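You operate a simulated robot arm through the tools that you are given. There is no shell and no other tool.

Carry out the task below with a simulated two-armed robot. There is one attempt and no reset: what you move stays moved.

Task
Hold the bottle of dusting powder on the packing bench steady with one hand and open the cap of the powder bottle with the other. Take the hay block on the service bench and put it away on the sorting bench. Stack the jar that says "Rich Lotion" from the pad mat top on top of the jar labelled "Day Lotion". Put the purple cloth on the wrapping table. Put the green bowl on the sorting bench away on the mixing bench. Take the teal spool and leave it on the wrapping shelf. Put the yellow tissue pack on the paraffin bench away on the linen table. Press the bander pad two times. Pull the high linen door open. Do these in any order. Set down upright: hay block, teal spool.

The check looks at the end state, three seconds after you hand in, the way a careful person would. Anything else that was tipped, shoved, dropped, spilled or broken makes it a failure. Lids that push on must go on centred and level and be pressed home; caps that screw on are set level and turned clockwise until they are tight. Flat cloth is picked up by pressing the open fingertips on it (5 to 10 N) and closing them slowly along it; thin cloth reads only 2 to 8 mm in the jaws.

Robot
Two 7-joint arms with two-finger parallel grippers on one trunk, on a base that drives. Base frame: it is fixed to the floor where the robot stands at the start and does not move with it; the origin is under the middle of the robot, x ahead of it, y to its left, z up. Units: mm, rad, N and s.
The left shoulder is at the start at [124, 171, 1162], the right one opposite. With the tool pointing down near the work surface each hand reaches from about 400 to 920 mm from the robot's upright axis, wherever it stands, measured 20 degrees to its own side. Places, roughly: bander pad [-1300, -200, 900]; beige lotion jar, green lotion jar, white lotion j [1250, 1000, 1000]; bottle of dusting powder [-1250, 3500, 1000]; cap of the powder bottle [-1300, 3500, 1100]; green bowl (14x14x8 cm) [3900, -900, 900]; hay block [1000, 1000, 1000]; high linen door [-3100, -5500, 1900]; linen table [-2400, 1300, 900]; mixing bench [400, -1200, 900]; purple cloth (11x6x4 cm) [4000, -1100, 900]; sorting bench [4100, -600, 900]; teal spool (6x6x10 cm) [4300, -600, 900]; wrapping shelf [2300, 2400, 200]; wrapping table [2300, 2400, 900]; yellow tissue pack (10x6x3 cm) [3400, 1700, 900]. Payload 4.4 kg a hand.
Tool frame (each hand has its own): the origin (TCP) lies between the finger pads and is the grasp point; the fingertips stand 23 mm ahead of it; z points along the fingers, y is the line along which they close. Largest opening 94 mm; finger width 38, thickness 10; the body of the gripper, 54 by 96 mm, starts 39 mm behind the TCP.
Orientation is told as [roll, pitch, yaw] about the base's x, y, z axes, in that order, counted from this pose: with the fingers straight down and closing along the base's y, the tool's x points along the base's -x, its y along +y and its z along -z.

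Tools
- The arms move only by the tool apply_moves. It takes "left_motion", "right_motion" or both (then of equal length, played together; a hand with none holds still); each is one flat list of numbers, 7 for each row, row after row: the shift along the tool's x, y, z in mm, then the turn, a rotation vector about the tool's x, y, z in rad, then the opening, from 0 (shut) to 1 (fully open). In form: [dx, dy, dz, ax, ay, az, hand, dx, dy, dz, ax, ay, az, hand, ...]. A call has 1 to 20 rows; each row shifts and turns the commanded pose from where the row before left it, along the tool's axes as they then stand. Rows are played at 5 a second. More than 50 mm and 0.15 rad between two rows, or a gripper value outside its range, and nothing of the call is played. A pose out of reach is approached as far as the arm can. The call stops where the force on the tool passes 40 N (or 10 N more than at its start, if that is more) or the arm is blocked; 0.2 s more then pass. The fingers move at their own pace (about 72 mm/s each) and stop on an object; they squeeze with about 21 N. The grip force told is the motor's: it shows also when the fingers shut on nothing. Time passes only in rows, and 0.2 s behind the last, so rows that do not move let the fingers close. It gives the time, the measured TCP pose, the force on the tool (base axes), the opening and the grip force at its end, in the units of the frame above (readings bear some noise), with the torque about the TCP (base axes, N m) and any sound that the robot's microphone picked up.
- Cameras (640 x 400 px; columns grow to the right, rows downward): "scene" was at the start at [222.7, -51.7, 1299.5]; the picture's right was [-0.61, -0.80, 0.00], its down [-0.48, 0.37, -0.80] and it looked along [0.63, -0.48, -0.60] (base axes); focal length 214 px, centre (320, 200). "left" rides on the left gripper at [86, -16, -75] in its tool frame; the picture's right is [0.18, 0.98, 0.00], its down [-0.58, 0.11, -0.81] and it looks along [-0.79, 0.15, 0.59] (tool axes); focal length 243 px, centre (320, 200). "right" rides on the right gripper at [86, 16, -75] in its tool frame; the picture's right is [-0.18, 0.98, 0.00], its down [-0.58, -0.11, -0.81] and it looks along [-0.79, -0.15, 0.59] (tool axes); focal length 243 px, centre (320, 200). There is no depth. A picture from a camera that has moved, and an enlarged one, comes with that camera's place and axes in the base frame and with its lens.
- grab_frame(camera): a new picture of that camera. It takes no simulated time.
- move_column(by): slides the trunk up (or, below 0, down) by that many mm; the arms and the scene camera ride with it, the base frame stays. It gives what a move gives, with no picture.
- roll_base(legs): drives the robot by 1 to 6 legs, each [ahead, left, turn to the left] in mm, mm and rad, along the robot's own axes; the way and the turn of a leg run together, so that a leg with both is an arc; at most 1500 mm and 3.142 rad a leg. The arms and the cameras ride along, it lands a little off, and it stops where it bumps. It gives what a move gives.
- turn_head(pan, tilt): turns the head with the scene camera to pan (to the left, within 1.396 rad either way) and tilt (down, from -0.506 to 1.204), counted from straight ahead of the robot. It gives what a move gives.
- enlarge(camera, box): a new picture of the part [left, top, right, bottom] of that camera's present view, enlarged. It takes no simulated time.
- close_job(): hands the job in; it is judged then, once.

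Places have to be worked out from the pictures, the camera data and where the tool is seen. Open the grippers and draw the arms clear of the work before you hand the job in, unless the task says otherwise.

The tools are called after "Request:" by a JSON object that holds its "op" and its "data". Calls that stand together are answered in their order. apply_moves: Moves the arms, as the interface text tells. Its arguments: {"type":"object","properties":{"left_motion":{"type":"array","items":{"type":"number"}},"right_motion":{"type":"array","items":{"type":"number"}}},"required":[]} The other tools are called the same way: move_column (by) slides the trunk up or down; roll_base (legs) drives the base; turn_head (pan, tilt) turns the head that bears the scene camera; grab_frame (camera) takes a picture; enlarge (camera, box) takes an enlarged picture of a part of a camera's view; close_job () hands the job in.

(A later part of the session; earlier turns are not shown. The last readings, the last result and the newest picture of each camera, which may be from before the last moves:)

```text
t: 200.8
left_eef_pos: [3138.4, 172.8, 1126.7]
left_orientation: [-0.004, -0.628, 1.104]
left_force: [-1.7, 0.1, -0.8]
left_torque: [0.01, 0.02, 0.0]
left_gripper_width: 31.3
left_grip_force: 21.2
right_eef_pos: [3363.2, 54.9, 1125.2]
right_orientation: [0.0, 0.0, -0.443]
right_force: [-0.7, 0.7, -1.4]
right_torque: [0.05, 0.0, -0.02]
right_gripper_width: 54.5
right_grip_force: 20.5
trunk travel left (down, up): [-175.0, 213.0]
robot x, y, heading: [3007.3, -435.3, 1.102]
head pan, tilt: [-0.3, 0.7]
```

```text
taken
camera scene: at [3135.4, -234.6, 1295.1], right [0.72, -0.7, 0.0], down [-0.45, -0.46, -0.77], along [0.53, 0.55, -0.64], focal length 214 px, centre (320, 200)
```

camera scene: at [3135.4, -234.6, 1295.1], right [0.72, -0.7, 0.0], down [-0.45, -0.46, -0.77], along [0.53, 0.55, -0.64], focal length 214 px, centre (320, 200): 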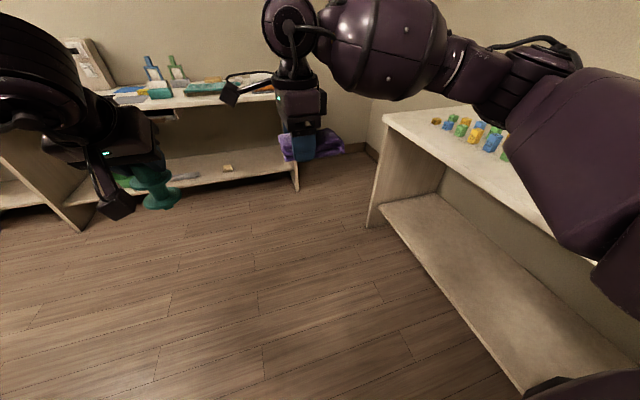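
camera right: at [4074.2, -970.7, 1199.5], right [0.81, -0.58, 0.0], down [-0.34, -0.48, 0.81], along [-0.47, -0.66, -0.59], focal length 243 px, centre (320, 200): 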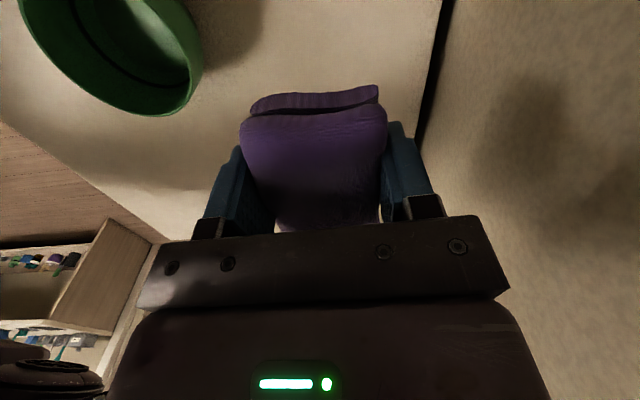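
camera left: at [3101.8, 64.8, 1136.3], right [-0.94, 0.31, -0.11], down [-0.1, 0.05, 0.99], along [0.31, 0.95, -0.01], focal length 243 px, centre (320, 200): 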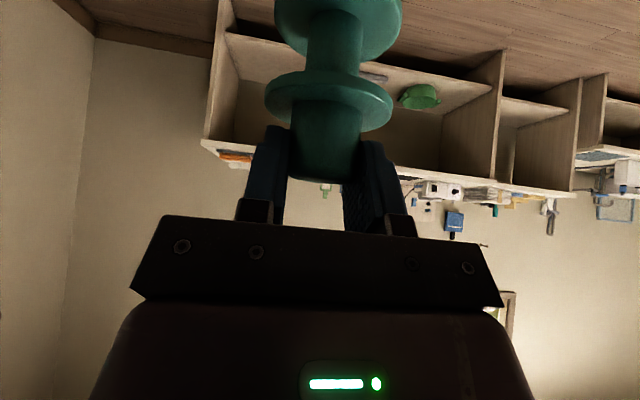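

Spool and cloth still secure. I continue: ahead to the aisle between the island and the wall benches, then sideways to the wrapping table.

Request:
{"op": "roll_base", "data": {"legs": [[1000, 0, 0.013], [0, 950, 0], [0, 850, 0]]}}

Request:
{"op": "turn_head", "data": {"pan": 0.0, "tilt": 0.5}}

Request:
{"op": "grab_frame", "data": {"camera": "scene"}}

Request:
{"op": "grab_frame", "data": {"camera": "left"}}

```text
t: 221.6
left_eef_pos: [1921.7, 1834.6, 1127.7]
left_orientation: [0.0, -0.628, 1.146]
left_force: [0.4, 0.0, -0.3]
left_torque: [0.02, 0.01, -0.01]
left_gripper_width: 30.9
left_grip_force: 20.9
right_eef_pos: [2150.5, 1725.4, 1125.1]
right_orientation: [0.0, 0.0, -0.402]
right_force: [-0.5, -0.4, -0.6]
right_torque: [-0.01, 0.02, -0.03]
right_gripper_width: 54.4
right_grip_force: 20.6
trunk travel left (down, up): [-175.0, 213.0]
robot x, y, heading: [1816.8, 1224.2, 1.148]
head pan, tilt: [-0.3, 0.7]
```

```text
t: 222.4
left_eef_pos: [1921.9, 1833.6, 1126.2]
left_orientation: [-0.002, -0.627, 1.148]
left_force: [-0.1, 0.0, -0.4]
left_torque: [0.01, 0.01, 0.02]
left_gripper_width: 31.0
left_grip_force: 20.9
right_eef_pos: [2150.0, 1724.6, 1125.1]
right_orientation: [-0.002, -0.001, -0.399]
right_force: [0.2, 0.3, -0.6]
right_torque: [0.02, 0.03, -0.01]
right_gripper_width: 54.5
right_grip_force: 21.0
trunk travel left (down, up): [-175.0, 213.0]
robot x, y, heading: [1815.3, 1223.3, 1.145]
head pan, tilt: [0.0, 0.499]
```

```text
taken
camera scene: at [1916.8, 1445.7, 1312.8], right [0.91, -0.41, 0.0], down [-0.2, -0.44, -0.88], along [0.36, 0.8, -0.48], focal length 214 px, centre (320, 200)
```

scene: 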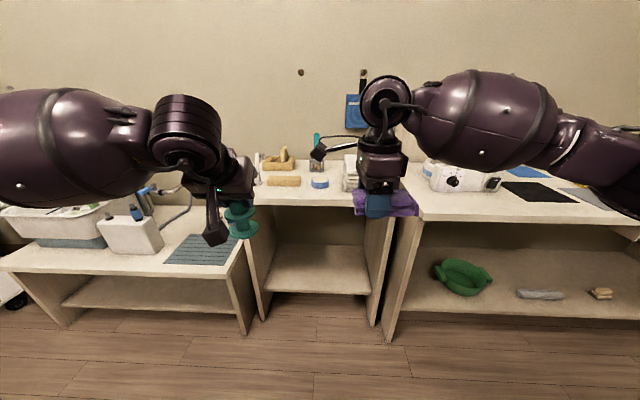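

```text
taken
camera left: at [1888.8, 1724.2, 1136.3], right [-0.96, 0.27, -0.11], down [-0.1, 0.04, 0.99], along [0.27, 0.96, -0.01], focal length 243 px, centre (320, 200)
```

left: 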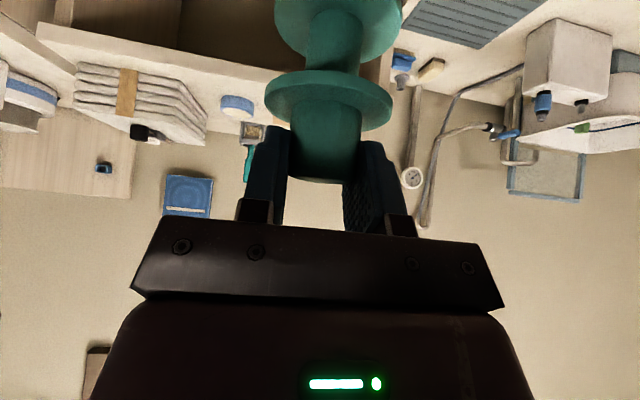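

The wrapping table is the narrow bench ahead (front edge ~950 mm away). I raise the left hand for clearance, then drive closer and look at the free space on its top.

Request:
{"op": "apply_moves", "data": {"left_motion": [-17.6, 0, -24.3, 0, 0, 0, 0.2, -17.6, 0, -24.3, 0, 0, 0, 0.2, -17.6, 0, -24.3, 0, 0, 0, 0.2, -17.6, 0, -24.3, 0, 0, 0, 0.2, 0, 0, 0, 0, 0, 0, 0.2]}}

Request:
{"op": "roll_base", "data": {"legs": [[350, 0, -0.031]]}}

Request:
{"op": "turn_head", "data": {"pan": 0.0, "tilt": 0.7}}

Request:
{"op": "grab_frame", "data": {"camera": "scene"}}

Request:
{"op": "grab_frame", "data": {"camera": "right"}}

Request:
{"op": "grab_frame", "data": {"camera": "left"}}

```text
t: 223.6
left_eef_pos: [1922.4, 1833.2, 1246.6]
left_orientation: [0.0, -0.627, 1.145]
left_force: [-0.7, -0.3, -1.9]
left_torque: [-0.02, 0.0, -0.01]
left_gripper_width: 31.2
left_grip_force: 20.9
right_eef_pos: [2151.1, 1725.9, 1125.7]
right_orientation: [-0.001, -0.001, -0.4]
right_force: [0.5, 0.5, -1.0]
right_torque: [-0.01, 0.03, -0.02]
right_gripper_width: 54.3
right_grip_force: 21.0
trunk travel left (down, up): [-175.0, 213.0]
robot x, y, heading: [1812.3, 1222.8, 1.146]
head pan, tilt: [0.0, 0.499]
```

```text
t: 225.9
left_eef_pos: [2084.4, 2141.9, 1247.4]
left_orientation: [0.0, -0.631, 1.12]
left_force: [-0.3, -0.7, -0.4]
left_torque: [-0.01, 0.03, -0.03]
left_gripper_width: 30.9
left_grip_force: 21.1
right_eef_pos: [2308.7, 2031.1, 1126.5]
right_orientation: [-0.001, 0.0, -0.423]
right_force: [0.0, -0.4, -0.2]
right_torque: [0.02, 0.05, 0.01]
right_gripper_width: 54.5
right_grip_force: 20.7
trunk travel left (down, up): [-175.0, 213.0]
robot x, y, heading: [1961.6, 1538.3, 1.121]
head pan, tilt: [0.0, 0.499]
```

```text
t: 226.6
left_eef_pos: [2084.6, 2144.0, 1247.7]
left_orientation: [0.0, -0.629, 1.121]
left_force: [0.0, 0.7, 0.1]
left_torque: [-0.01, 0.0, 0.03]
left_gripper_width: 31.0
left_grip_force: 21.1
right_eef_pos: [2309.5, 2029.2, 1125.3]
right_orientation: [0.0, 0.0, -0.424]
right_force: [-0.2, 0.4, -0.8]
right_torque: [0.01, -0.01, -0.01]
right_gripper_width: 54.3
right_grip_force: 21.6
trunk travel left (down, up): [-175.0, 213.0]
robot x, y, heading: [1964.2, 1537.8, 1.122]
head pan, tilt: [0.0, 0.7]
```

```text
taken
camera scene: at [2066.8, 1751.2, 1295.2], right [0.9, -0.44, 0.0], down [-0.28, -0.58, -0.77], along [0.33, 0.69, -0.64], focal length 214 px, centre (320, 200)
```

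scene: 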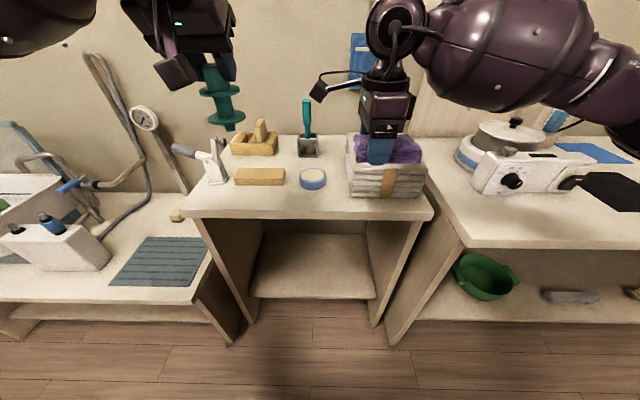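

```text
taken
camera right: at [2238.0, 2081.7, 1200.0], right [0.57, 0.82, 0.0], down [0.48, -0.34, 0.81], along [0.66, -0.46, -0.59], focal length 243 px, centre (320, 200)
```

right: 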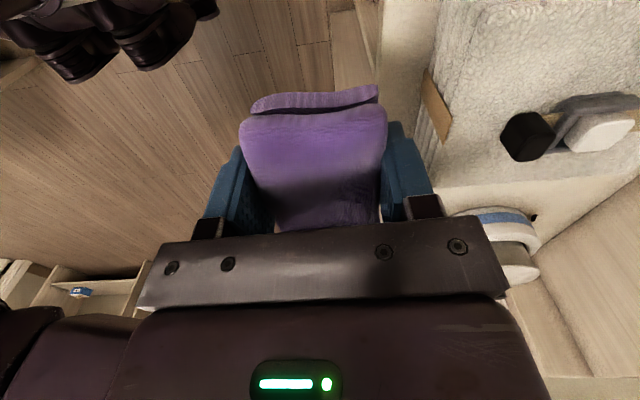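

```text
taken
camera left: at [2049.5, 2034.1, 1256.6], right [-0.95, 0.29, -0.11], down [-0.1, 0.04, 0.99], along [0.3, 0.95, -0.01], focal length 243 px, centre (320, 200)
```

left: 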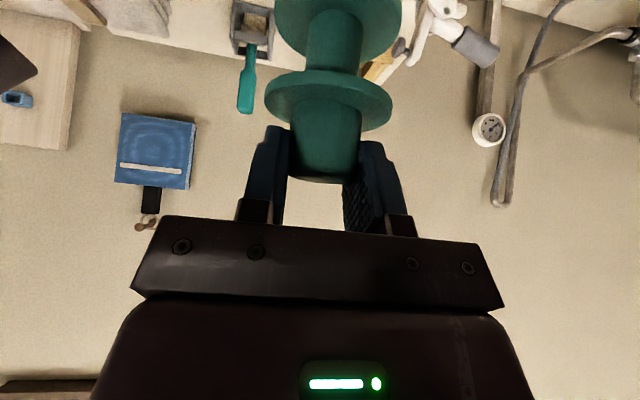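

Free strip along the wrapping table's front (≈105 mm deep, left of the white towel stack) fits the cloth. I shift the base ahead 200 and left 170 so the right hand can place it there.

Request:
{"op": "roll_base", "data": {"legs": [[200, 170, 0]]}}

Request:
{"op": "turn_head", "data": {"pan": -0.1, "tilt": 0.9}}

Request:
{"op": "grab_frame", "data": {"camera": "scene"}}

Request:
{"op": "grab_frame", "data": {"camera": "right"}}

```text
t: 228.7
left_eef_pos: [2018.7, 2397.3, 1246.6]
left_orientation: [-0.002, -0.631, 1.123]
left_force: [-0.7, 0.9, -0.5]
left_torque: [0.01, -0.02, 0.0]
left_gripper_width: 30.7
left_grip_force: 21.6
right_eef_pos: [2242.7, 2283.4, 1125.6]
right_orientation: [0.001, -0.001, -0.424]
right_force: [-0.1, 0.2, -0.4]
right_torque: [0.04, -0.01, -0.04]
right_gripper_width: 54.4
right_grip_force: 20.4
trunk travel left (down, up): [-175.0, 213.0]
robot x, y, heading: [1894.4, 1792.3, 1.121]
head pan, tilt: [0.0, 0.7]
```

```text
t: 229.5
left_eef_pos: [2018.8, 2397.1, 1246.1]
left_orientation: [0.001, -0.63, 1.122]
left_force: [-0.9, 0.4, -0.8]
left_torque: [0.02, 0.0, -0.02]
left_gripper_width: 31.1
left_grip_force: 20.9
right_eef_pos: [2244.1, 2285.1, 1126.2]
right_orientation: [-0.002, 0.0, -0.422]
right_force: [-1.0, -0.4, 0.0]
right_torque: [-0.03, -0.01, 0.02]
right_gripper_width: 54.1
right_grip_force: 21.1
trunk travel left (down, up): [-175.0, 213.0]
robot x, y, heading: [1895.8, 1791.6, 1.122]
head pan, tilt: [-0.099, 0.901]
```

```text
taken
camera scene: at [2003.6, 1992.4, 1279.0], right [0.85, -0.52, 0.0], down [-0.41, -0.67, -0.62], along [0.32, 0.53, -0.78], focal length 214 px, centre (320, 200)
```

scene: 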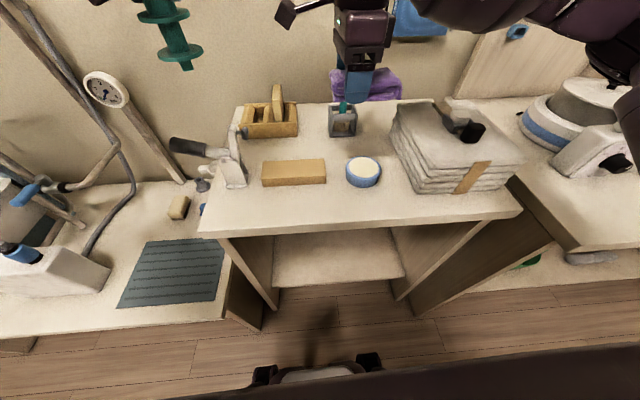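

```text
taken
camera right: at [2171.7, 2335.4, 1200.0], right [0.57, 0.82, 0.0], down [0.49, -0.34, 0.81], along [0.66, -0.46, -0.59], focal length 243 px, centre (320, 200)
```

right: 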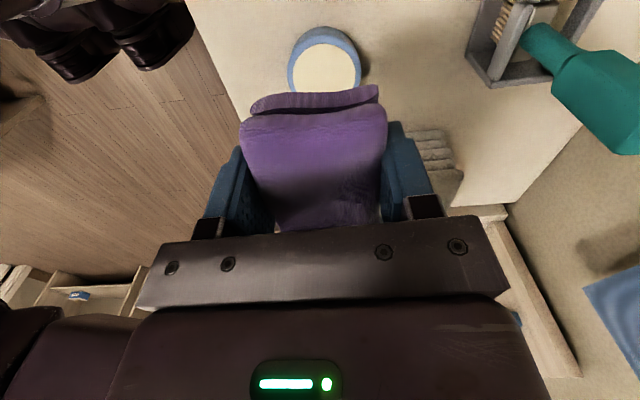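

Spot chosen: ≈[2195,2209] between wood block and tape roll, ~44 mm from the front edge. I move the right hand there and lower.

Request:
{"op": "apply_moves", "data": {"right_motion": [7, -45, 0, 0, 0, 0, 0.1, 7, -44, 0, 0, 0, 0, 0.1, 0, 0, 40, 0, 0, 0, 0.1, 0, 0, 40, 0, 0, 0, 0.1, 0, 0, 40, 0, 0, 0, 0.1, 0, 0, 0, 0, 0, 0, 0.1]}}

Request:
{"op": "grab_frame", "data": {"camera": "scene"}}

Request:
{"op": "grab_frame", "data": {"camera": "right"}}

```text
t: 230.9
left_eef_pos: [2017.5, 2395.6, 1248.3]
left_orientation: [0.0, -0.631, 1.122]
left_force: [0.0, -0.1, -1.2]
left_torque: [0.02, 0.0, 0.02]
left_gripper_width: 30.9
left_grip_force: 21.0
right_eef_pos: [2194.7, 2208.3, 1005.1]
right_orientation: [0.001, -0.001, -0.423]
right_force: [-0.2, 0.1, -1.2]
right_torque: [0.02, 0.0, 0.06]
right_gripper_width: 54.6
right_grip_force: 20.9
trunk travel left (down, up): [-175.0, 213.0]
robot x, y, heading: [1895.2, 1788.9, 1.124]
head pan, tilt: [-0.099, 0.901]
```

```text
taken
camera scene: at [2003.2, 1991.9, 1279.2], right [0.85, -0.52, 0.0], down [-0.41, -0.67, -0.62], along [0.32, 0.53, -0.78], focal length 214 px, centre (320, 200)
```

scene: 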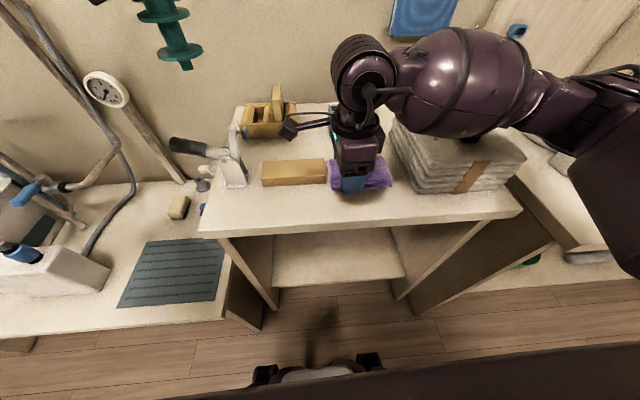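

```text
taken
camera right: at [2122.8, 2259.3, 1080.0], right [0.57, 0.82, 0.0], down [0.49, -0.34, 0.81], along [0.66, -0.46, -0.59], focal length 243 px, centre (320, 200)
```

right: 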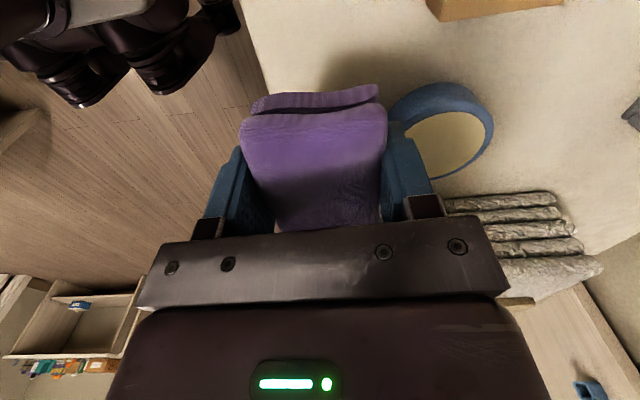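

Clearances: table edge 45 mm on the near side, tape roll ~62 mm on the far side. I shift 5 mm inward and lower to contact.

Request:
{"op": "apply_moves", "data": {"right_motion": [0, 5, 20, 0, 0, 0, 0.1, 0, 0, 25, 0, 0, 0, 0.1, 0, 0, 18, 0, 0, 0, 0.1, 0, 0, 5, 0, 0, 0, 0.1, 0, 0, 0, 0, 0, 0, 0.1]}}

Request:
{"op": "apply_moves", "data": {"right_motion": [0, 0, 4, 0, 0, 0, 0.1, 0, 0, 3, 0, 0, 0, 0.1, 0, 0, 0, 0, 0, 0, 0.1]}}

```text
t: 232.1
left_eef_pos: [2018.9, 2396.1, 1247.0]
left_orientation: [-0.001, -0.63, 1.123]
left_force: [-0.3, -0.1, -1.4]
left_torque: [-0.01, 0.0, 0.0]
left_gripper_width: 31.2
left_grip_force: 20.9
right_eef_pos: [2196.2, 2214.7, 937.1]
right_orientation: [0.001, 0.001, -0.423]
right_force: [0.3, 0.2, -0.2]
right_torque: [-0.02, 0.03, 0.01]
right_gripper_width: 54.5
right_grip_force: 20.7
trunk travel left (down, up): [-175.0, 213.0]
robot x, y, heading: [1900.6, 1788.7, 1.122]
head pan, tilt: [-0.099, 0.901]
```

```text
t: 232.9
left_eef_pos: [2017.5, 2397.2, 1246.6]
left_orientation: [0.0, -0.629, 1.123]
left_force: [-0.3, 0.2, 0.2]
left_torque: [-0.01, 0.02, 0.01]
left_gripper_width: 30.9
left_grip_force: 21.7
right_eef_pos: [2196.6, 2214.3, 931.4]
right_orientation: [0.0, 0.001, -0.422]
right_force: [0.2, -0.2, -0.9]
right_torque: [0.0, 0.01, 0.03]
right_gripper_width: 54.5
right_grip_force: 21.6
trunk travel left (down, up): [-175.0, 213.0]
robot x, y, heading: [1896.6, 1789.9, 1.12]
head pan, tilt: [-0.099, 0.901]
```

Request:
{"op": "apply_moves", "data": {"right_motion": [0, 0, 3, 0, 0, 0, 0.1, 0, 0, 0, 0, 0, 0, 0.1]}}

Request:
{"op": "apply_moves", "data": {"right_motion": [0, 0, 2.5, 0, 0, 0, 0.1, 0, 0, 0, 0, 0, 0, 0.1]}}

Request:
{"op": "enlarge", "data": {"camera": "scene", "box": [290, 130, 430, 240]}}

```text
t: 233.5
left_eef_pos: [2018.7, 2396.4, 1246.6]
left_orientation: [0.001, -0.63, 1.122]
left_force: [0.5, 0.2, -0.4]
left_torque: [0.01, -0.03, -0.03]
left_gripper_width: 31.0
left_grip_force: 21.0
right_eef_pos: [2196.2, 2213.8, 927.9]
right_orientation: [0.0, 0.0, -0.421]
right_force: [-0.2, -0.5, -0.6]
right_torque: [0.01, 0.02, 0.0]
right_gripper_width: 54.4
right_grip_force: 21.7
trunk travel left (down, up): [-175.0, 213.0]
robot x, y, heading: [1893.4, 1792.6, 1.115]
head pan, tilt: [-0.099, 0.901]
```

```text
t: 234.1
left_eef_pos: [2017.5, 2394.9, 1248.1]
left_orientation: [0.001, -0.63, 1.122]
left_force: [-0.3, -0.3, -0.8]
left_torque: [0.0, 0.03, 0.01]
left_gripper_width: 31.5
left_grip_force: 21.2
right_eef_pos: [2195.5, 2213.4, 927.3]
right_orientation: [0.004, 0.001, -0.423]
right_force: [1.8, 0.8, 13.3]
right_torque: [-0.46, -0.45, 0.03]
right_gripper_width: 54.2
right_grip_force: 21.2
trunk travel left (down, up): [-175.0, 213.0]
robot x, y, heading: [1898.8, 1789.1, 1.118]
head pan, tilt: [-0.099, 0.901]
```

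```text
3.64 times, centred on (360, 185) of scene
camera zoom: at [2003.1, 1991.6, 1279.4], right [0.85, -0.52, 0.0], down [-0.41, -0.67, -0.62], along [0.32, 0.53, -0.78], focal length 780 px, centre (174, 254)
```

zoom: 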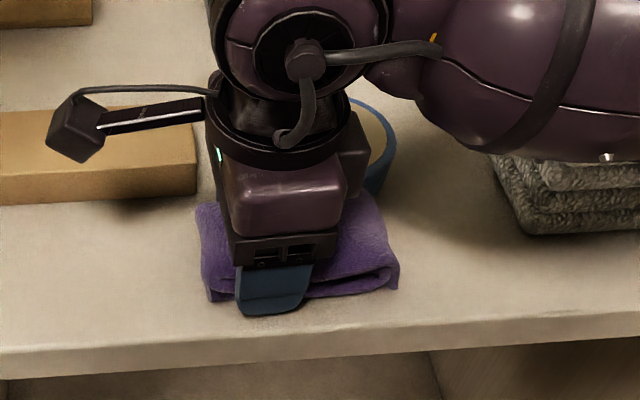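

Contact made. I relieve slightly, open to ~70 mm, and lift straight up.

Request:
{"op": "apply_moves", "data": {"right_motion": [0, 0, -1.5, 0, 0, 0, 0.1, 0, 0, 0, 0, 0, 0, 0.6, 0, 0, 0, 0, 0, 0, 0.66, 0, 0, 0, 0, 0, 0, 0.74, 0, 0, 0, 0, 0, 0, 0.74, 0, 0, -10, 0, 0, 0, 0.74, 0, 0, -25, 0, 0, 0, 0.74, 0, 0, -40, 0, 0, 0, 0.74, 0, 0, -45, 0, 0, 0, 0.8, 0, 0, -45, 0, 0, 0, 1, 0, 0, -45, 0, 0, 0, 1, 0, 0, 0, 0, 0, 0, 1]}}

Request:
{"op": "grab_frame", "data": {"camera": "scene"}}

Request:
{"op": "grab_frame", "data": {"camera": "right"}}

```text
t: 236.7
left_eef_pos: [2018.2, 2397.3, 1246.3]
left_orientation: [0.0, -0.628, 1.125]
left_force: [0.7, -0.4, -0.7]
left_torque: [0.02, -0.02, -0.01]
left_gripper_width: 31.0
left_grip_force: 21.0
right_eef_pos: [2194.7, 2213.3, 1136.1]
right_orientation: [-0.001, -0.001, -0.422]
right_force: [-0.6, 0.4, 0.0]
right_torque: [-0.02, -0.01, -0.02]
right_gripper_width: 94.1
right_grip_force: 0.1
trunk travel left (down, up): [-175.0, 213.0]
robot x, y, heading: [1896.7, 1791.0, 1.119]
head pan, tilt: [-0.099, 0.901]
```

```text
taken
camera scene: at [2004.0, 1992.9, 1278.7], right [0.85, -0.52, 0.0], down [-0.41, -0.67, -0.62], along [0.32, 0.53, -0.78], focal length 214 px, centre (320, 200)
```

scene: 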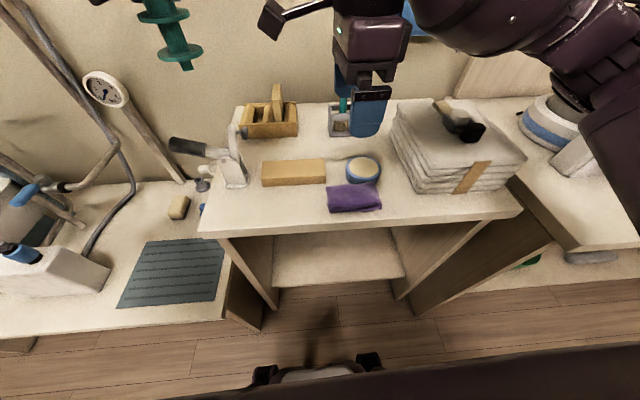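

```text
taken
camera right: at [2123.0, 2264.7, 1210.3], right [0.57, 0.82, 0.0], down [0.49, -0.34, 0.81], along [0.66, -0.46, -0.59], focal length 243 px, centre (320, 200)
```

right: 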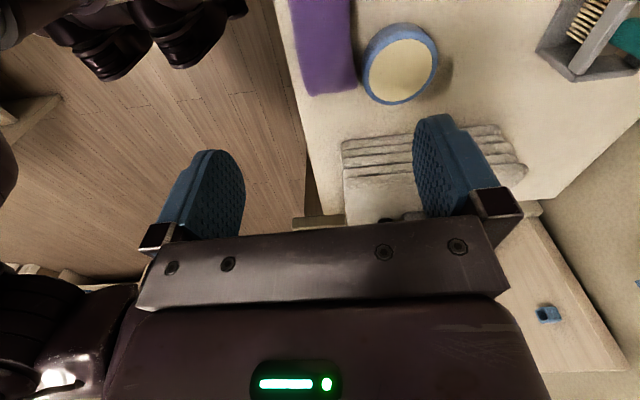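

The cloth lies on the wrapping table. I retract and re-neutralise the right hand (raised), before lowering the trunk for the shelf.

Request:
{"op": "apply_moves", "data": {"right_motion": [0, 0, -45, 0, 0, 0, 1, 0, 0, -45, 0, 0, 0, 1, 0, 0, -30, 0, 0, -0.14, 1, 0, 0, 0, 0, 0, -0.14, 1, 0, 0, 0, 0, 0, -0.14, 1, 0, 0, 0, 0, 0, -0.14, 1, 0, 0, 0, 0, 0, -0.14, 1, 0, 0, 0, 0, 0, -0.14, 1, 0, 0, 0, 0, 0, -0.14, 1, 0, 0, 0, 0, 0, -0.14, 1, 0, 0, 0, 0, 0, -0.14, 1, 0, 0, 0, 0, 0, -0.14, 1, 0, 0, 0, 0, 0, -0.14, 1, 30, -40, 0, 0, 0, 0, 1, 30, -40, 0, 0, 0, 0, 1, 10, -30, 0, 0, 0, 0, 1, 0, 0, 0, 0, 0, 0, 1]}}

Request:
{"op": "roll_base", "data": {"legs": [[-120, -220, 0]]}}

Request:
{"op": "move_column", "data": {"by": -170}}

Request:
{"op": "turn_head", "data": {"pan": 0.2, "tilt": 0.85}}

Request:
{"op": "grab_frame", "data": {"camera": "scene"}}

Request:
{"op": "grab_frame", "data": {"camera": "left"}}

```text
t: 240.3
left_eef_pos: [2018.0, 2397.3, 1245.7]
left_orientation: [-0.001, -0.629, 1.123]
left_force: [0.1, 1.0, -1.0]
left_torque: [-0.01, 0.01, -0.01]
left_gripper_width: 30.8
left_grip_force: 21.4
right_eef_pos: [2265.2, 2102.2, 1258.1]
right_orientation: [0.002, 0.0, 1.118]
right_force: [0.1, 0.9, 0.6]
right_torque: [0.03, 0.0, 0.02]
right_gripper_width: 94.1
right_grip_force: 0.0
trunk travel left (down, up): [-175.0, 213.0]
robot x, y, heading: [1896.3, 1791.2, 1.117]
head pan, tilt: [-0.099, 0.901]
```

```text
t: 242.8
left_eef_pos: [2166.1, 2195.1, 1246.9]
left_orientation: [-0.001, -0.631, 1.122]
left_force: [0.5, 0.1, 0.3]
left_torque: [0.02, 0.02, 0.02]
left_gripper_width: 30.8
left_grip_force: 20.6
right_eef_pos: [2412.6, 1899.9, 1258.8]
right_orientation: [-0.001, -0.001, 1.118]
right_force: [-0.4, -0.4, -0.2]
right_torque: [0.02, 0.02, 0.0]
right_gripper_width: 93.8
right_grip_force: 0.1
trunk travel left (down, up): [-175.0, 213.0]
robot x, y, heading: [2043.4, 1588.4, 1.123]
head pan, tilt: [-0.099, 0.901]
```

```text
t: 244.7
left_eef_pos: [2165.6, 2194.1, 1077.7]
left_orientation: [-0.002, -0.63, 1.123]
left_force: [0.4, 0.0, -0.9]
left_torque: [-0.02, 0.02, 0.02]
left_gripper_width: 30.9
left_grip_force: 21.1
right_eef_pos: [2412.5, 1900.9, 1088.4]
right_orientation: [0.001, -0.002, 1.117]
right_force: [0.2, -0.3, -0.9]
right_torque: [0.01, 0.01, 0.03]
right_gripper_width: 93.9
right_grip_force: 0.3
trunk travel left (down, up): [-5.0, 383.0]
robot x, y, heading: [2043.5, 1589.2, 1.121]
head pan, tilt: [-0.099, 0.901]
```

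```text
t: 245.5
left_eef_pos: [2166.2, 2195.7, 1077.7]
left_orientation: [0.0, -0.63, 1.121]
left_force: [0.2, -0.1, -0.4]
left_torque: [-0.01, -0.01, -0.02]
left_gripper_width: 31.1
left_grip_force: 20.8
right_eef_pos: [2413.4, 1900.4, 1088.9]
right_orientation: [0.001, 0.0, 1.117]
right_force: [0.1, 0.2, -0.7]
right_torque: [-0.03, -0.01, 0.0]
right_gripper_width: 94.0
right_grip_force: 0.0
trunk travel left (down, up): [-5.0, 383.0]
robot x, y, heading: [2045.5, 1586.8, 1.122]
head pan, tilt: [0.201, 0.85]
```

```text
taken
camera scene: at [2196.6, 1938.8, 1076.5], right [0.97, -0.25, 0.0], down [-0.19, -0.73, -0.66], along [0.16, 0.64, -0.75], focal length 214 px, centre (320, 200)
```

scene: 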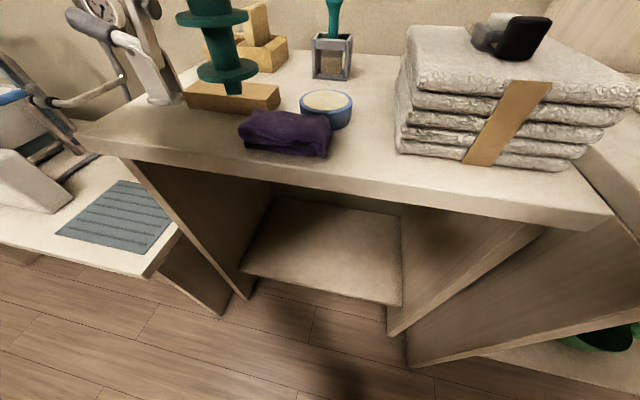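

```text
taken
camera left: at [2130.7, 2086.1, 1086.6], right [-0.95, 0.29, -0.11], down [-0.1, 0.04, 0.99], along [0.3, 0.96, -0.01], focal length 243 px, centre (320, 200)
```

left: 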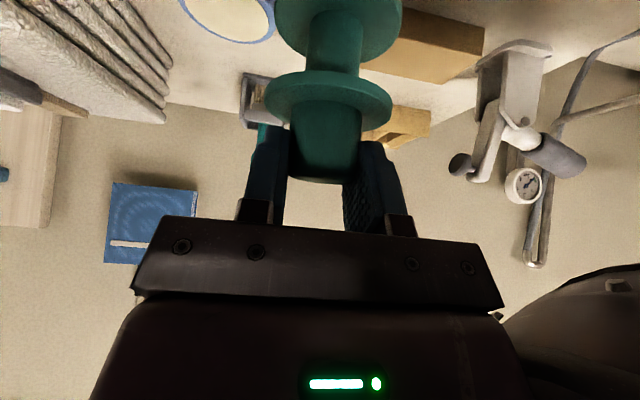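

To lower the spool in front of the table, I first drive back so that it clears the table edge, then check.

Request:
{"op": "roll_base", "data": {"legs": [[-140, 0, 0]]}}

Request:
{"op": "grab_frame", "data": {"camera": "scene"}}

Request:
{"op": "grab_frame", "data": {"camera": "left"}}

```text
t: 246.9
left_eef_pos: [2104.1, 2068.6, 1077.2]
left_orientation: [-0.002, -0.63, 1.12]
left_force: [-0.1, -0.1, -0.2]
left_torque: [-0.03, -0.01, -0.01]
left_gripper_width: 31.1
left_grip_force: 21.5
right_eef_pos: [2351.6, 1775.0, 1088.5]
right_orientation: [-0.001, -0.001, 1.116]
right_force: [0.7, 0.1, 0.2]
right_torque: [-0.03, 0.01, 0.0]
right_gripper_width: 94.0
right_grip_force: 0.0
trunk travel left (down, up): [-5.0, 383.0]
robot x, y, heading: [1986.5, 1465.8, 1.121]
head pan, tilt: [0.201, 0.85]
```

```text
taken
camera scene: at [2135.6, 1812.9, 1076.8], right [0.97, -0.25, 0.0], down [-0.19, -0.73, -0.66], along [0.16, 0.64, -0.75], focal length 214 px, centre (320, 200)
```

scene: 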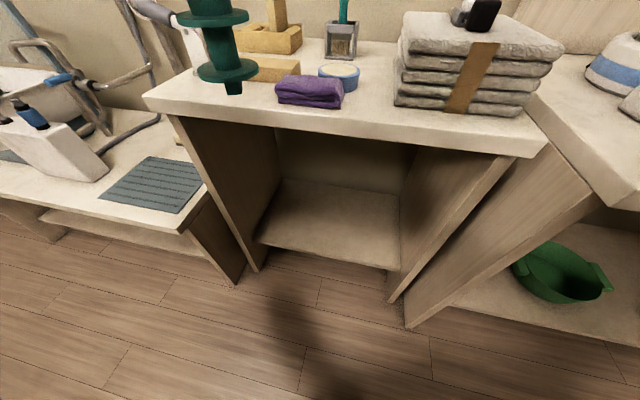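

```text
taken
camera left: at [2069.7, 1960.1, 1087.0], right [-0.95, 0.29, -0.11], down [-0.1, 0.04, 0.99], along [0.3, 0.96, -0.01], focal length 243 px, centre (320, 200)
```

left: 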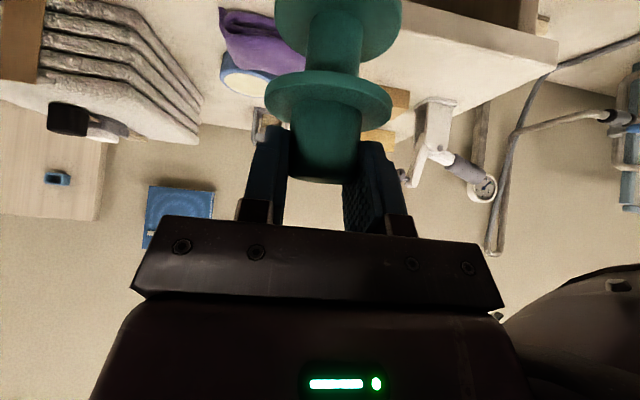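

Spool now hangs 90 mm in front of the table edge. I lower it straight down in stages.

Request:
{"op": "apply_moves", "data": {"left_motion": [26.5, 0, 36.4, 0, 0, 0, 0.2, 26.5, 0, 36.4, 0, 0, 0, 0.2, 26.5, 0, 36.4, 0, 0, 0, 0.2, 26.5, 0, 36.4, 0, 0, 0, 0.2, 26.5, 0, 36.4, 0, 0, 0, 0.2, 26.5, 0, 36.4, 0, 0, 0, 0.2, 26.5, 0, 36.4, 0, 0, 0, 0.2, 0, 0, 0, 0, 0, 0, 0.2]}}

Request:
{"op": "grab_frame", "data": {"camera": "scene"}}

Request:
{"op": "grab_frame", "data": {"camera": "left"}}

```text
t: 248.7
left_eef_pos: [2124.3, 2104.3, 779.6]
left_orientation: [0.0, -0.63, 1.122]
left_force: [-0.9, 0.2, -0.6]
left_torque: [0.01, 0.04, -0.02]
left_gripper_width: 31.0
left_grip_force: 21.4
left hand out of reach, approached as far as the arm can: row 2, 3, 4, 5
right_eef_pos: [2352.5, 1775.3, 1087.9]
right_orientation: [0.001, 0.0, 1.116]
right_force: [-0.1, 0.2, 0.0]
right_torque: [-0.02, -0.02, 0.0]
right_gripper_width: 93.9
right_grip_force: 0.1
trunk travel left (down, up): [-5.0, 383.0]
robot x, y, heading: [1980.6, 1466.8, 1.123]
head pan, tilt: [0.201, 0.85]
```

```text
taken
camera scene: at [2135.8, 1813.3, 1076.7], right [0.97, -0.25, 0.0], down [-0.19, -0.73, -0.66], along [0.16, 0.64, -0.75], focal length 214 px, centre (320, 200)
```

scene: 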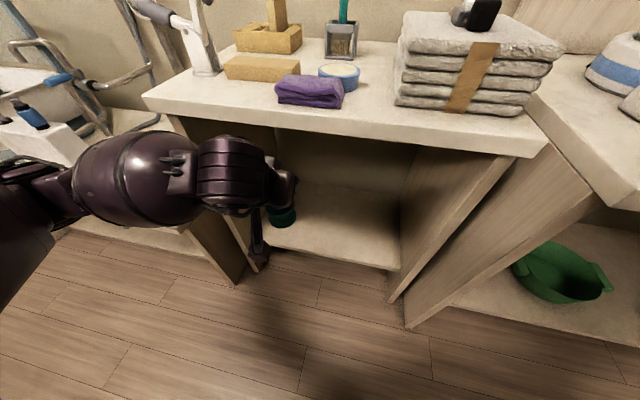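

```text
taken
camera left: at [2089.8, 1994.9, 788.7], right [-0.95, 0.29, -0.11], down [-0.1, 0.04, 0.99], along [0.3, 0.96, -0.01], focal length 243 px, centre (320, 200)
```

left: 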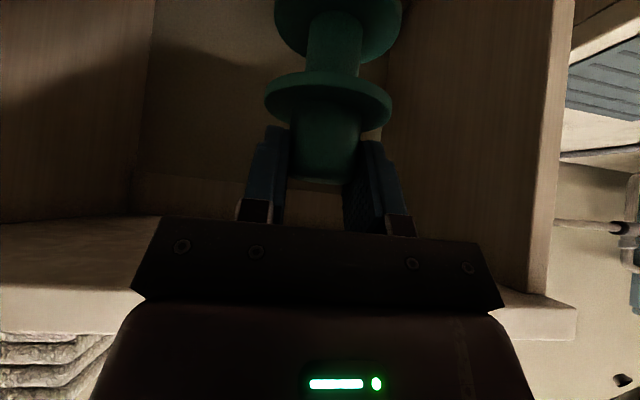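

It descended in front of the table with ~50 mm margin. I continue down to shelf level.

Request:
{"op": "apply_moves", "data": {"left_motion": [26.5, 0, 36.4, 0, 0, 0, 0.2, 26.5, 0, 36.4, 0, 0, 0, 0.2, 26.5, 0, 36.4, 0, 0, 0, 0.2, 26.5, 0, 36.4, 0, 0, 0, 0.2, 0, 0, 0, 0, 0, 0, 0.2]}}

Request:
{"op": "apply_moves", "data": {"left_motion": [26.5, 0, 36.4, 0, 0, 0, 0.2, 26.5, 0, 36.4, 0, 0, 0, 0.2, 26.5, 0, 36.4, 0, 0, 0, 0.2, 20, 0, 27.5, 0, 0, 0, 0.2, 0, 0, 0, 0, 0, 0, 0.2]}}

Request:
{"op": "grab_frame", "data": {"camera": "scene"}}

Request:
{"op": "grab_frame", "data": {"camera": "left"}}

```text
t: 249.9
left_eef_pos: [2130.4, 2099.9, 601.2]
left_orientation: [-0.02, -0.624, 1.127]
left_force: [-0.7, -0.4, -1.3]
left_torque: [0.03, -0.08, -0.02]
left_gripper_width: 30.9
left_grip_force: 20.8
left hand out of reach, approached as far as the arm can: row 4
right_eef_pos: [2352.5, 1775.3, 1089.9]
right_orientation: [0.001, -0.002, 1.116]
right_force: [0.3, 0.2, -0.3]
right_torque: [0.01, -0.01, 0.04]
right_gripper_width: 93.9
right_grip_force: 0.0
trunk travel left (down, up): [-5.0, 383.0]
robot x, y, heading: [1983.6, 1463.3, 1.119]
head pan, tilt: [0.201, 0.85]
```

```text
t: 251.1
left_eef_pos: [2134.3, 2076.8, 523.0]
left_orientation: [0.019, -0.621, 1.122]
left_force: [-0.4, -0.3, -1.3]
left_torque: [0.0, 0.0, 0.02]
left_gripper_width: 31.1
left_grip_force: 21.0
left hand out of reach, approached as far as the arm can: row 1, 2, 3, 4
right_eef_pos: [2352.7, 1775.4, 1088.0]
right_orientation: [0.0, 0.0, 1.118]
right_force: [0.7, 0.5, -0.5]
right_torque: [-0.02, 0.0, 0.02]
right_gripper_width: 94.1
right_grip_force: 0.1
trunk travel left (down, up): [-5.0, 383.0]
robot x, y, heading: [1983.0, 1463.6, 1.116]
head pan, tilt: [0.201, 0.85]
```

```text
taken
camera scene: at [2136.2, 1813.9, 1076.3], right [0.97, -0.25, 0.0], down [-0.19, -0.73, -0.66], along [0.16, 0.64, -0.75], focal length 214 px, centre (320, 200)
```

scene: 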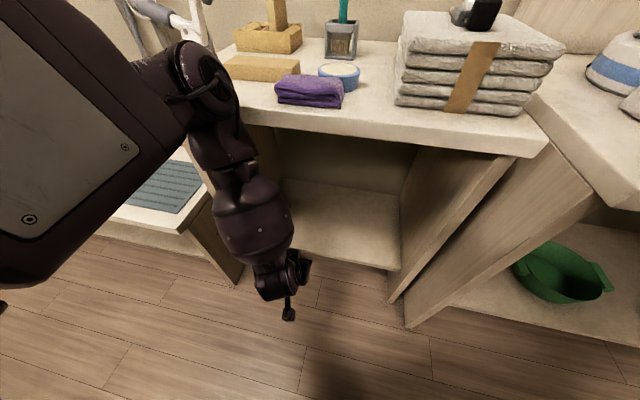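

```text
taken
camera left: at [2100.6, 1966.6, 533.2], right [-0.96, 0.28, -0.09], down [-0.08, 0.04, 1.0], along [0.28, 0.96, -0.02], focal length 243 px, centre (320, 200)
```

left: 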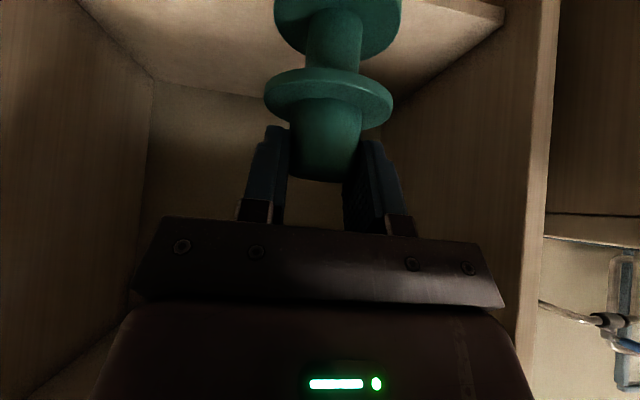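

The arm stopped at z≈523 (joint limits with this bent posture). I try extending forward under the table first, then further down.

Request:
{"op": "apply_moves", "data": {"left_motion": [-24.3, 0, 17.6, 0, 0, 0, 0.2, -24.3, 0, 17.6, 0, 0, 0, 0.2, -24.3, 0, 17.6, 0, 0, 0, 0.2, 17.6, 0, 24.3, 0, 0, 0, 0.2, 17.6, 0, 24.3, 0, 0, 0, 0.2, 0, 0, 0, 0, 0, 0, 0.2]}}

Request:
{"op": "grab_frame", "data": {"camera": "scene"}}

Request:
{"op": "grab_frame", "data": {"camera": "left"}}

```text
t: 252.5
left_eef_pos: [2175.5, 2158.1, 471.8]
left_orientation: [0.002, -0.629, 1.12]
left_force: [0.3, -0.3, 0.3]
left_torque: [0.0, 0.01, 0.0]
left_gripper_width: 31.0
left_grip_force: 20.9
left hand out of reach, approached as far as the arm can: row 5
right_eef_pos: [2352.9, 1776.5, 1088.3]
right_orientation: [0.0, 0.0, 1.117]
right_force: [0.6, 0.5, 0.6]
right_torque: [-0.01, -0.01, 0.02]
right_gripper_width: 93.9
right_grip_force: 0.1
trunk travel left (down, up): [-5.0, 383.0]
robot x, y, heading: [1981.4, 1464.5, 1.119]
head pan, tilt: [0.201, 0.85]
```

```text
taken
camera scene: at [2136.1, 1813.7, 1076.4], right [0.97, -0.25, 0.0], down [-0.19, -0.73, -0.66], along [0.16, 0.64, -0.75], focal length 214 px, centre (320, 200)
```

scene: 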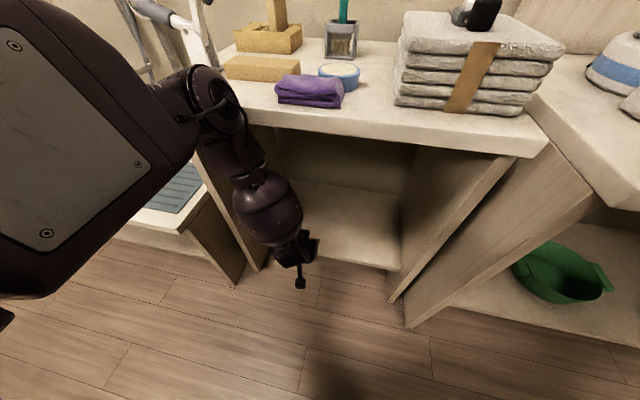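

```text
taken
camera left: at [2140.1, 2049.3, 482.0], right [-0.95, 0.29, -0.11], down [-0.1, 0.04, 0.99], along [0.29, 0.96, -0.01], focal length 243 px, centre (320, 200)
```

left: 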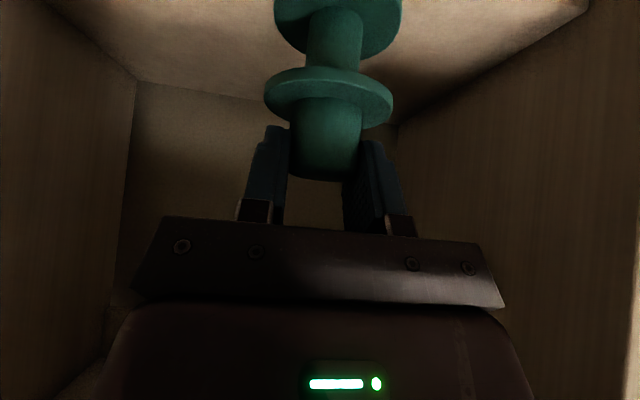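

Extending forward permits going lower. I continue forward a little and down.

Request:
{"op": "apply_moves", "data": {"left_motion": [-16.2, 0, 11.8, 0, 0, 0, 0.2, -16.2, 0, 11.8, 0, 0, 0, 0.2, 17.6, 0, 24.3, 0, 0, 0, 0.2, 17.6, 0, 24.3, 0, 0, 0, 0.2, 17.6, 0, 24.3, 0, 0, 0, 0.2, 0, 0, 0, 0, 0, 0, 0.2]}}

Request:
{"op": "grab_frame", "data": {"camera": "scene"}}

Request:
{"op": "grab_frame", "data": {"camera": "left"}}

```text
t: 253.9
left_eef_pos: [2193.5, 2194.2, 384.2]
left_orientation: [0.0, -0.632, 1.122]
left_force: [0.1, 0.5, -0.6]
left_torque: [0.02, -0.03, 0.0]
left_gripper_width: 31.1
left_grip_force: 20.7
right_eef_pos: [2352.8, 1774.9, 1087.7]
right_orientation: [0.0, -0.001, 1.116]
right_force: [0.5, 0.0, -0.1]
right_torque: [0.0, -0.04, -0.01]
right_gripper_width: 93.9
right_grip_force: 0.0
trunk travel left (down, up): [-5.0, 383.0]
robot x, y, heading: [1983.9, 1464.7, 1.121]
head pan, tilt: [0.201, 0.85]
```

```text
taken
camera scene: at [2135.9, 1813.3, 1076.7], right [0.97, -0.25, 0.0], down [-0.19, -0.73, -0.66], along [0.16, 0.64, -0.75], focal length 214 px, centre (320, 200)
```

scene: 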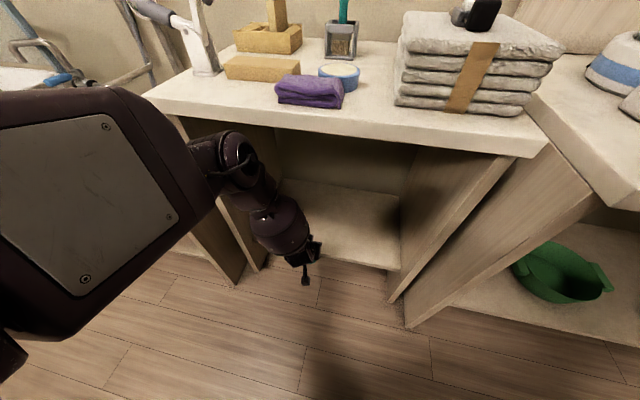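

```text
taken
camera left: at [2158.5, 2086.4, 393.6], right [-0.95, 0.29, -0.11], down [-0.1, 0.04, 0.99], along [0.3, 0.96, -0.01], focal length 243 px, centre (320, 200)
```

left: 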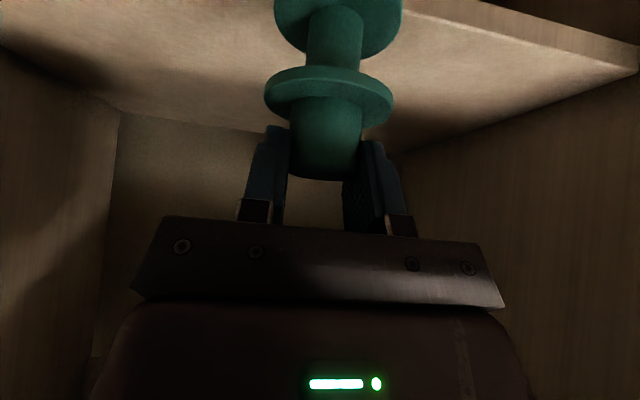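

Now at z=384 and centred laterally. I drive the base forward 145 mm to bring the spool over the shelf.

Request:
{"op": "roll_base", "data": {"legs": [[145, 0, 0]]}}

Request:
{"op": "grab_frame", "data": {"camera": "scene"}}

Request:
{"op": "grab_frame", "data": {"camera": "left"}}

```text
t: 254.9
left_eef_pos: [2208.4, 2230.1, 384.6]
left_orientation: [0.004, -0.621, 1.117]
left_force: [-0.3, 0.9, -1.6]
left_torque: [0.01, 0.01, -0.01]
left_gripper_width: 30.9
left_grip_force: 21.5
right_eef_pos: [2368.9, 1817.5, 1091.7]
right_orientation: [0.001, -0.007, 1.126]
right_force: [0.4, 0.6, 0.4]
right_torque: [0.02, -0.02, -0.02]
right_gripper_width: 94.1
right_grip_force: 0.0
trunk travel left (down, up): [-5.0, 383.0]
robot x, y, heading: [2007.4, 1509.7, 1.131]
head pan, tilt: [0.201, 0.85]
stopped in leg 1: the robot was blocked; the commanded pose is now the measured one
```

```text
taken
camera scene: at [2153.5, 1853.5, 1080.4], right [0.97, -0.24, 0.0], down [-0.18, -0.72, -0.67], along [0.16, 0.65, -0.75], focal length 214 px, centre (320, 200)
```

scene: 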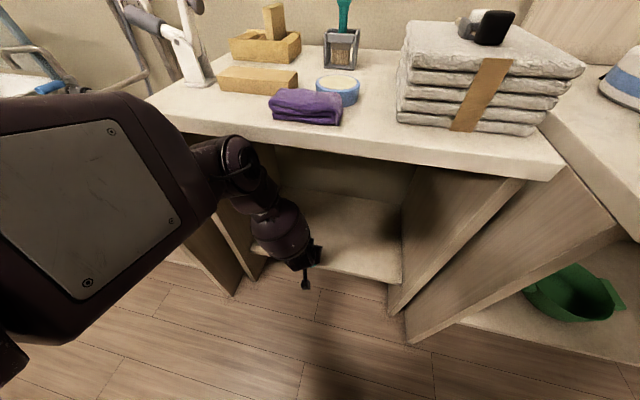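

```text
taken
camera left: at [2173.6, 2122.0, 393.3], right [-0.95, 0.29, -0.1], down [-0.09, 0.05, 0.99], along [0.3, 0.95, -0.02], focal length 243 px, centre (320, 200)
```

left: 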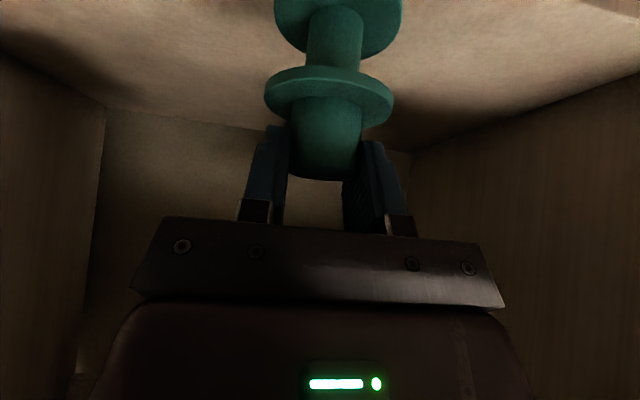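

Blocked after 40 mm — probably the left elbow against the neighbouring lower bench. I back off 45 mm and look to the left side.

Request:
{"op": "roll_base", "data": {"legs": [[-45, 0, -0.01]]}}

Request:
{"op": "turn_head", "data": {"pan": 0.9, "tilt": 0.6}}

Request:
{"op": "grab_frame", "data": {"camera": "scene"}}

Request:
{"op": "turn_head", "data": {"pan": 0.5, "tilt": 1.1}}

Request:
{"op": "grab_frame", "data": {"camera": "scene"}}

```text
t: 255.8
left_eef_pos: [2197.2, 2191.1, 375.0]
left_orientation: [0.005, -0.612, 1.107]
left_force: [0.4, -0.3, 0.0]
left_torque: [-0.01, 0.01, 0.0]
left_gripper_width: 30.7
left_grip_force: 21.8
right_eef_pos: [2358.6, 1782.7, 1088.6]
right_orientation: [0.001, 0.002, 1.114]
right_force: [0.2, -0.3, 0.3]
right_torque: [0.01, 0.02, 0.01]
right_gripper_width: 94.0
right_grip_force: 0.1
trunk travel left (down, up): [-5.0, 383.0]
robot x, y, heading: [1986.6, 1471.3, 1.119]
head pan, tilt: [0.201, 0.85]
```

```text
t: 256.9
left_eef_pos: [2198.4, 2191.7, 375.0]
left_orientation: [0.004, -0.611, 1.107]
left_force: [-0.3, 0.7, -0.7]
left_torque: [0.02, -0.02, 0.02]
left_gripper_width: 30.7
left_grip_force: 21.3
right_eef_pos: [2358.7, 1782.5, 1088.5]
right_orientation: [-0.001, 0.003, 1.114]
right_force: [0.0, -0.2, -1.0]
right_torque: [0.01, 0.0, 0.0]
right_gripper_width: 94.1
right_grip_force: 0.1
trunk travel left (down, up): [-5.0, 383.0]
robot x, y, heading: [1986.6, 1469.7, 1.111]
head pan, tilt: [0.901, 0.6]
```

```text
taken
camera scene: at [2084.3, 1825.4, 1097.4], right [0.9, 0.43, 0.0], down [0.24, -0.51, -0.82], along [-0.36, 0.74, -0.57], focal length 214 px, centre (320, 200)
```

scene: 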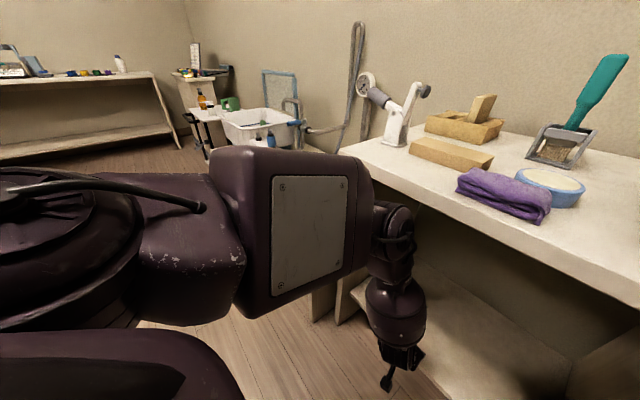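

```text
t: 257.8
left_eef_pos: [2197.6, 2191.6, 374.8]
left_orientation: [0.005, -0.61, 1.106]
left_force: [0.2, -0.3, -0.2]
left_torque: [-0.01, -0.02, 0.01]
left_gripper_width: 30.9
left_grip_force: 21.2
right_eef_pos: [2358.8, 1784.4, 1087.2]
right_orientation: [0.0, 0.001, 1.113]
right_force: [0.1, 0.3, 0.1]
right_torque: [-0.01, -0.01, 0.01]
right_gripper_width: 94.1
right_grip_force: 0.0
trunk travel left (down, up): [-5.0, 383.0]
robot x, y, heading: [1989.3, 1470.3, 1.117]
head pan, tilt: [0.499, 1.1]
```

```text
taken
camera scene: at [2119.5, 1808.8, 1058.9], right [1.0, 0.05, 0.0], down [0.04, -0.89, -0.45], along [-0.02, 0.45, -0.89], focal length 214 px, centre (320, 200)
```

scene: 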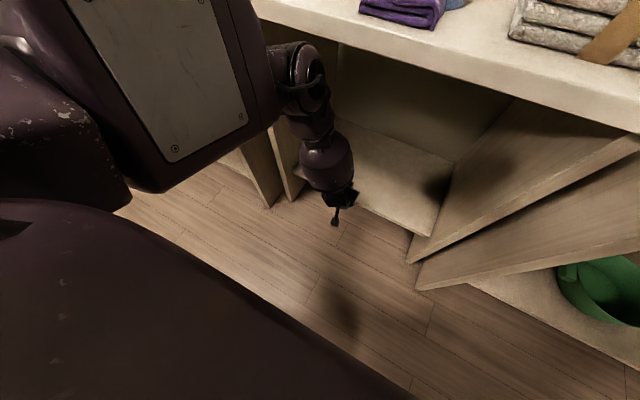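

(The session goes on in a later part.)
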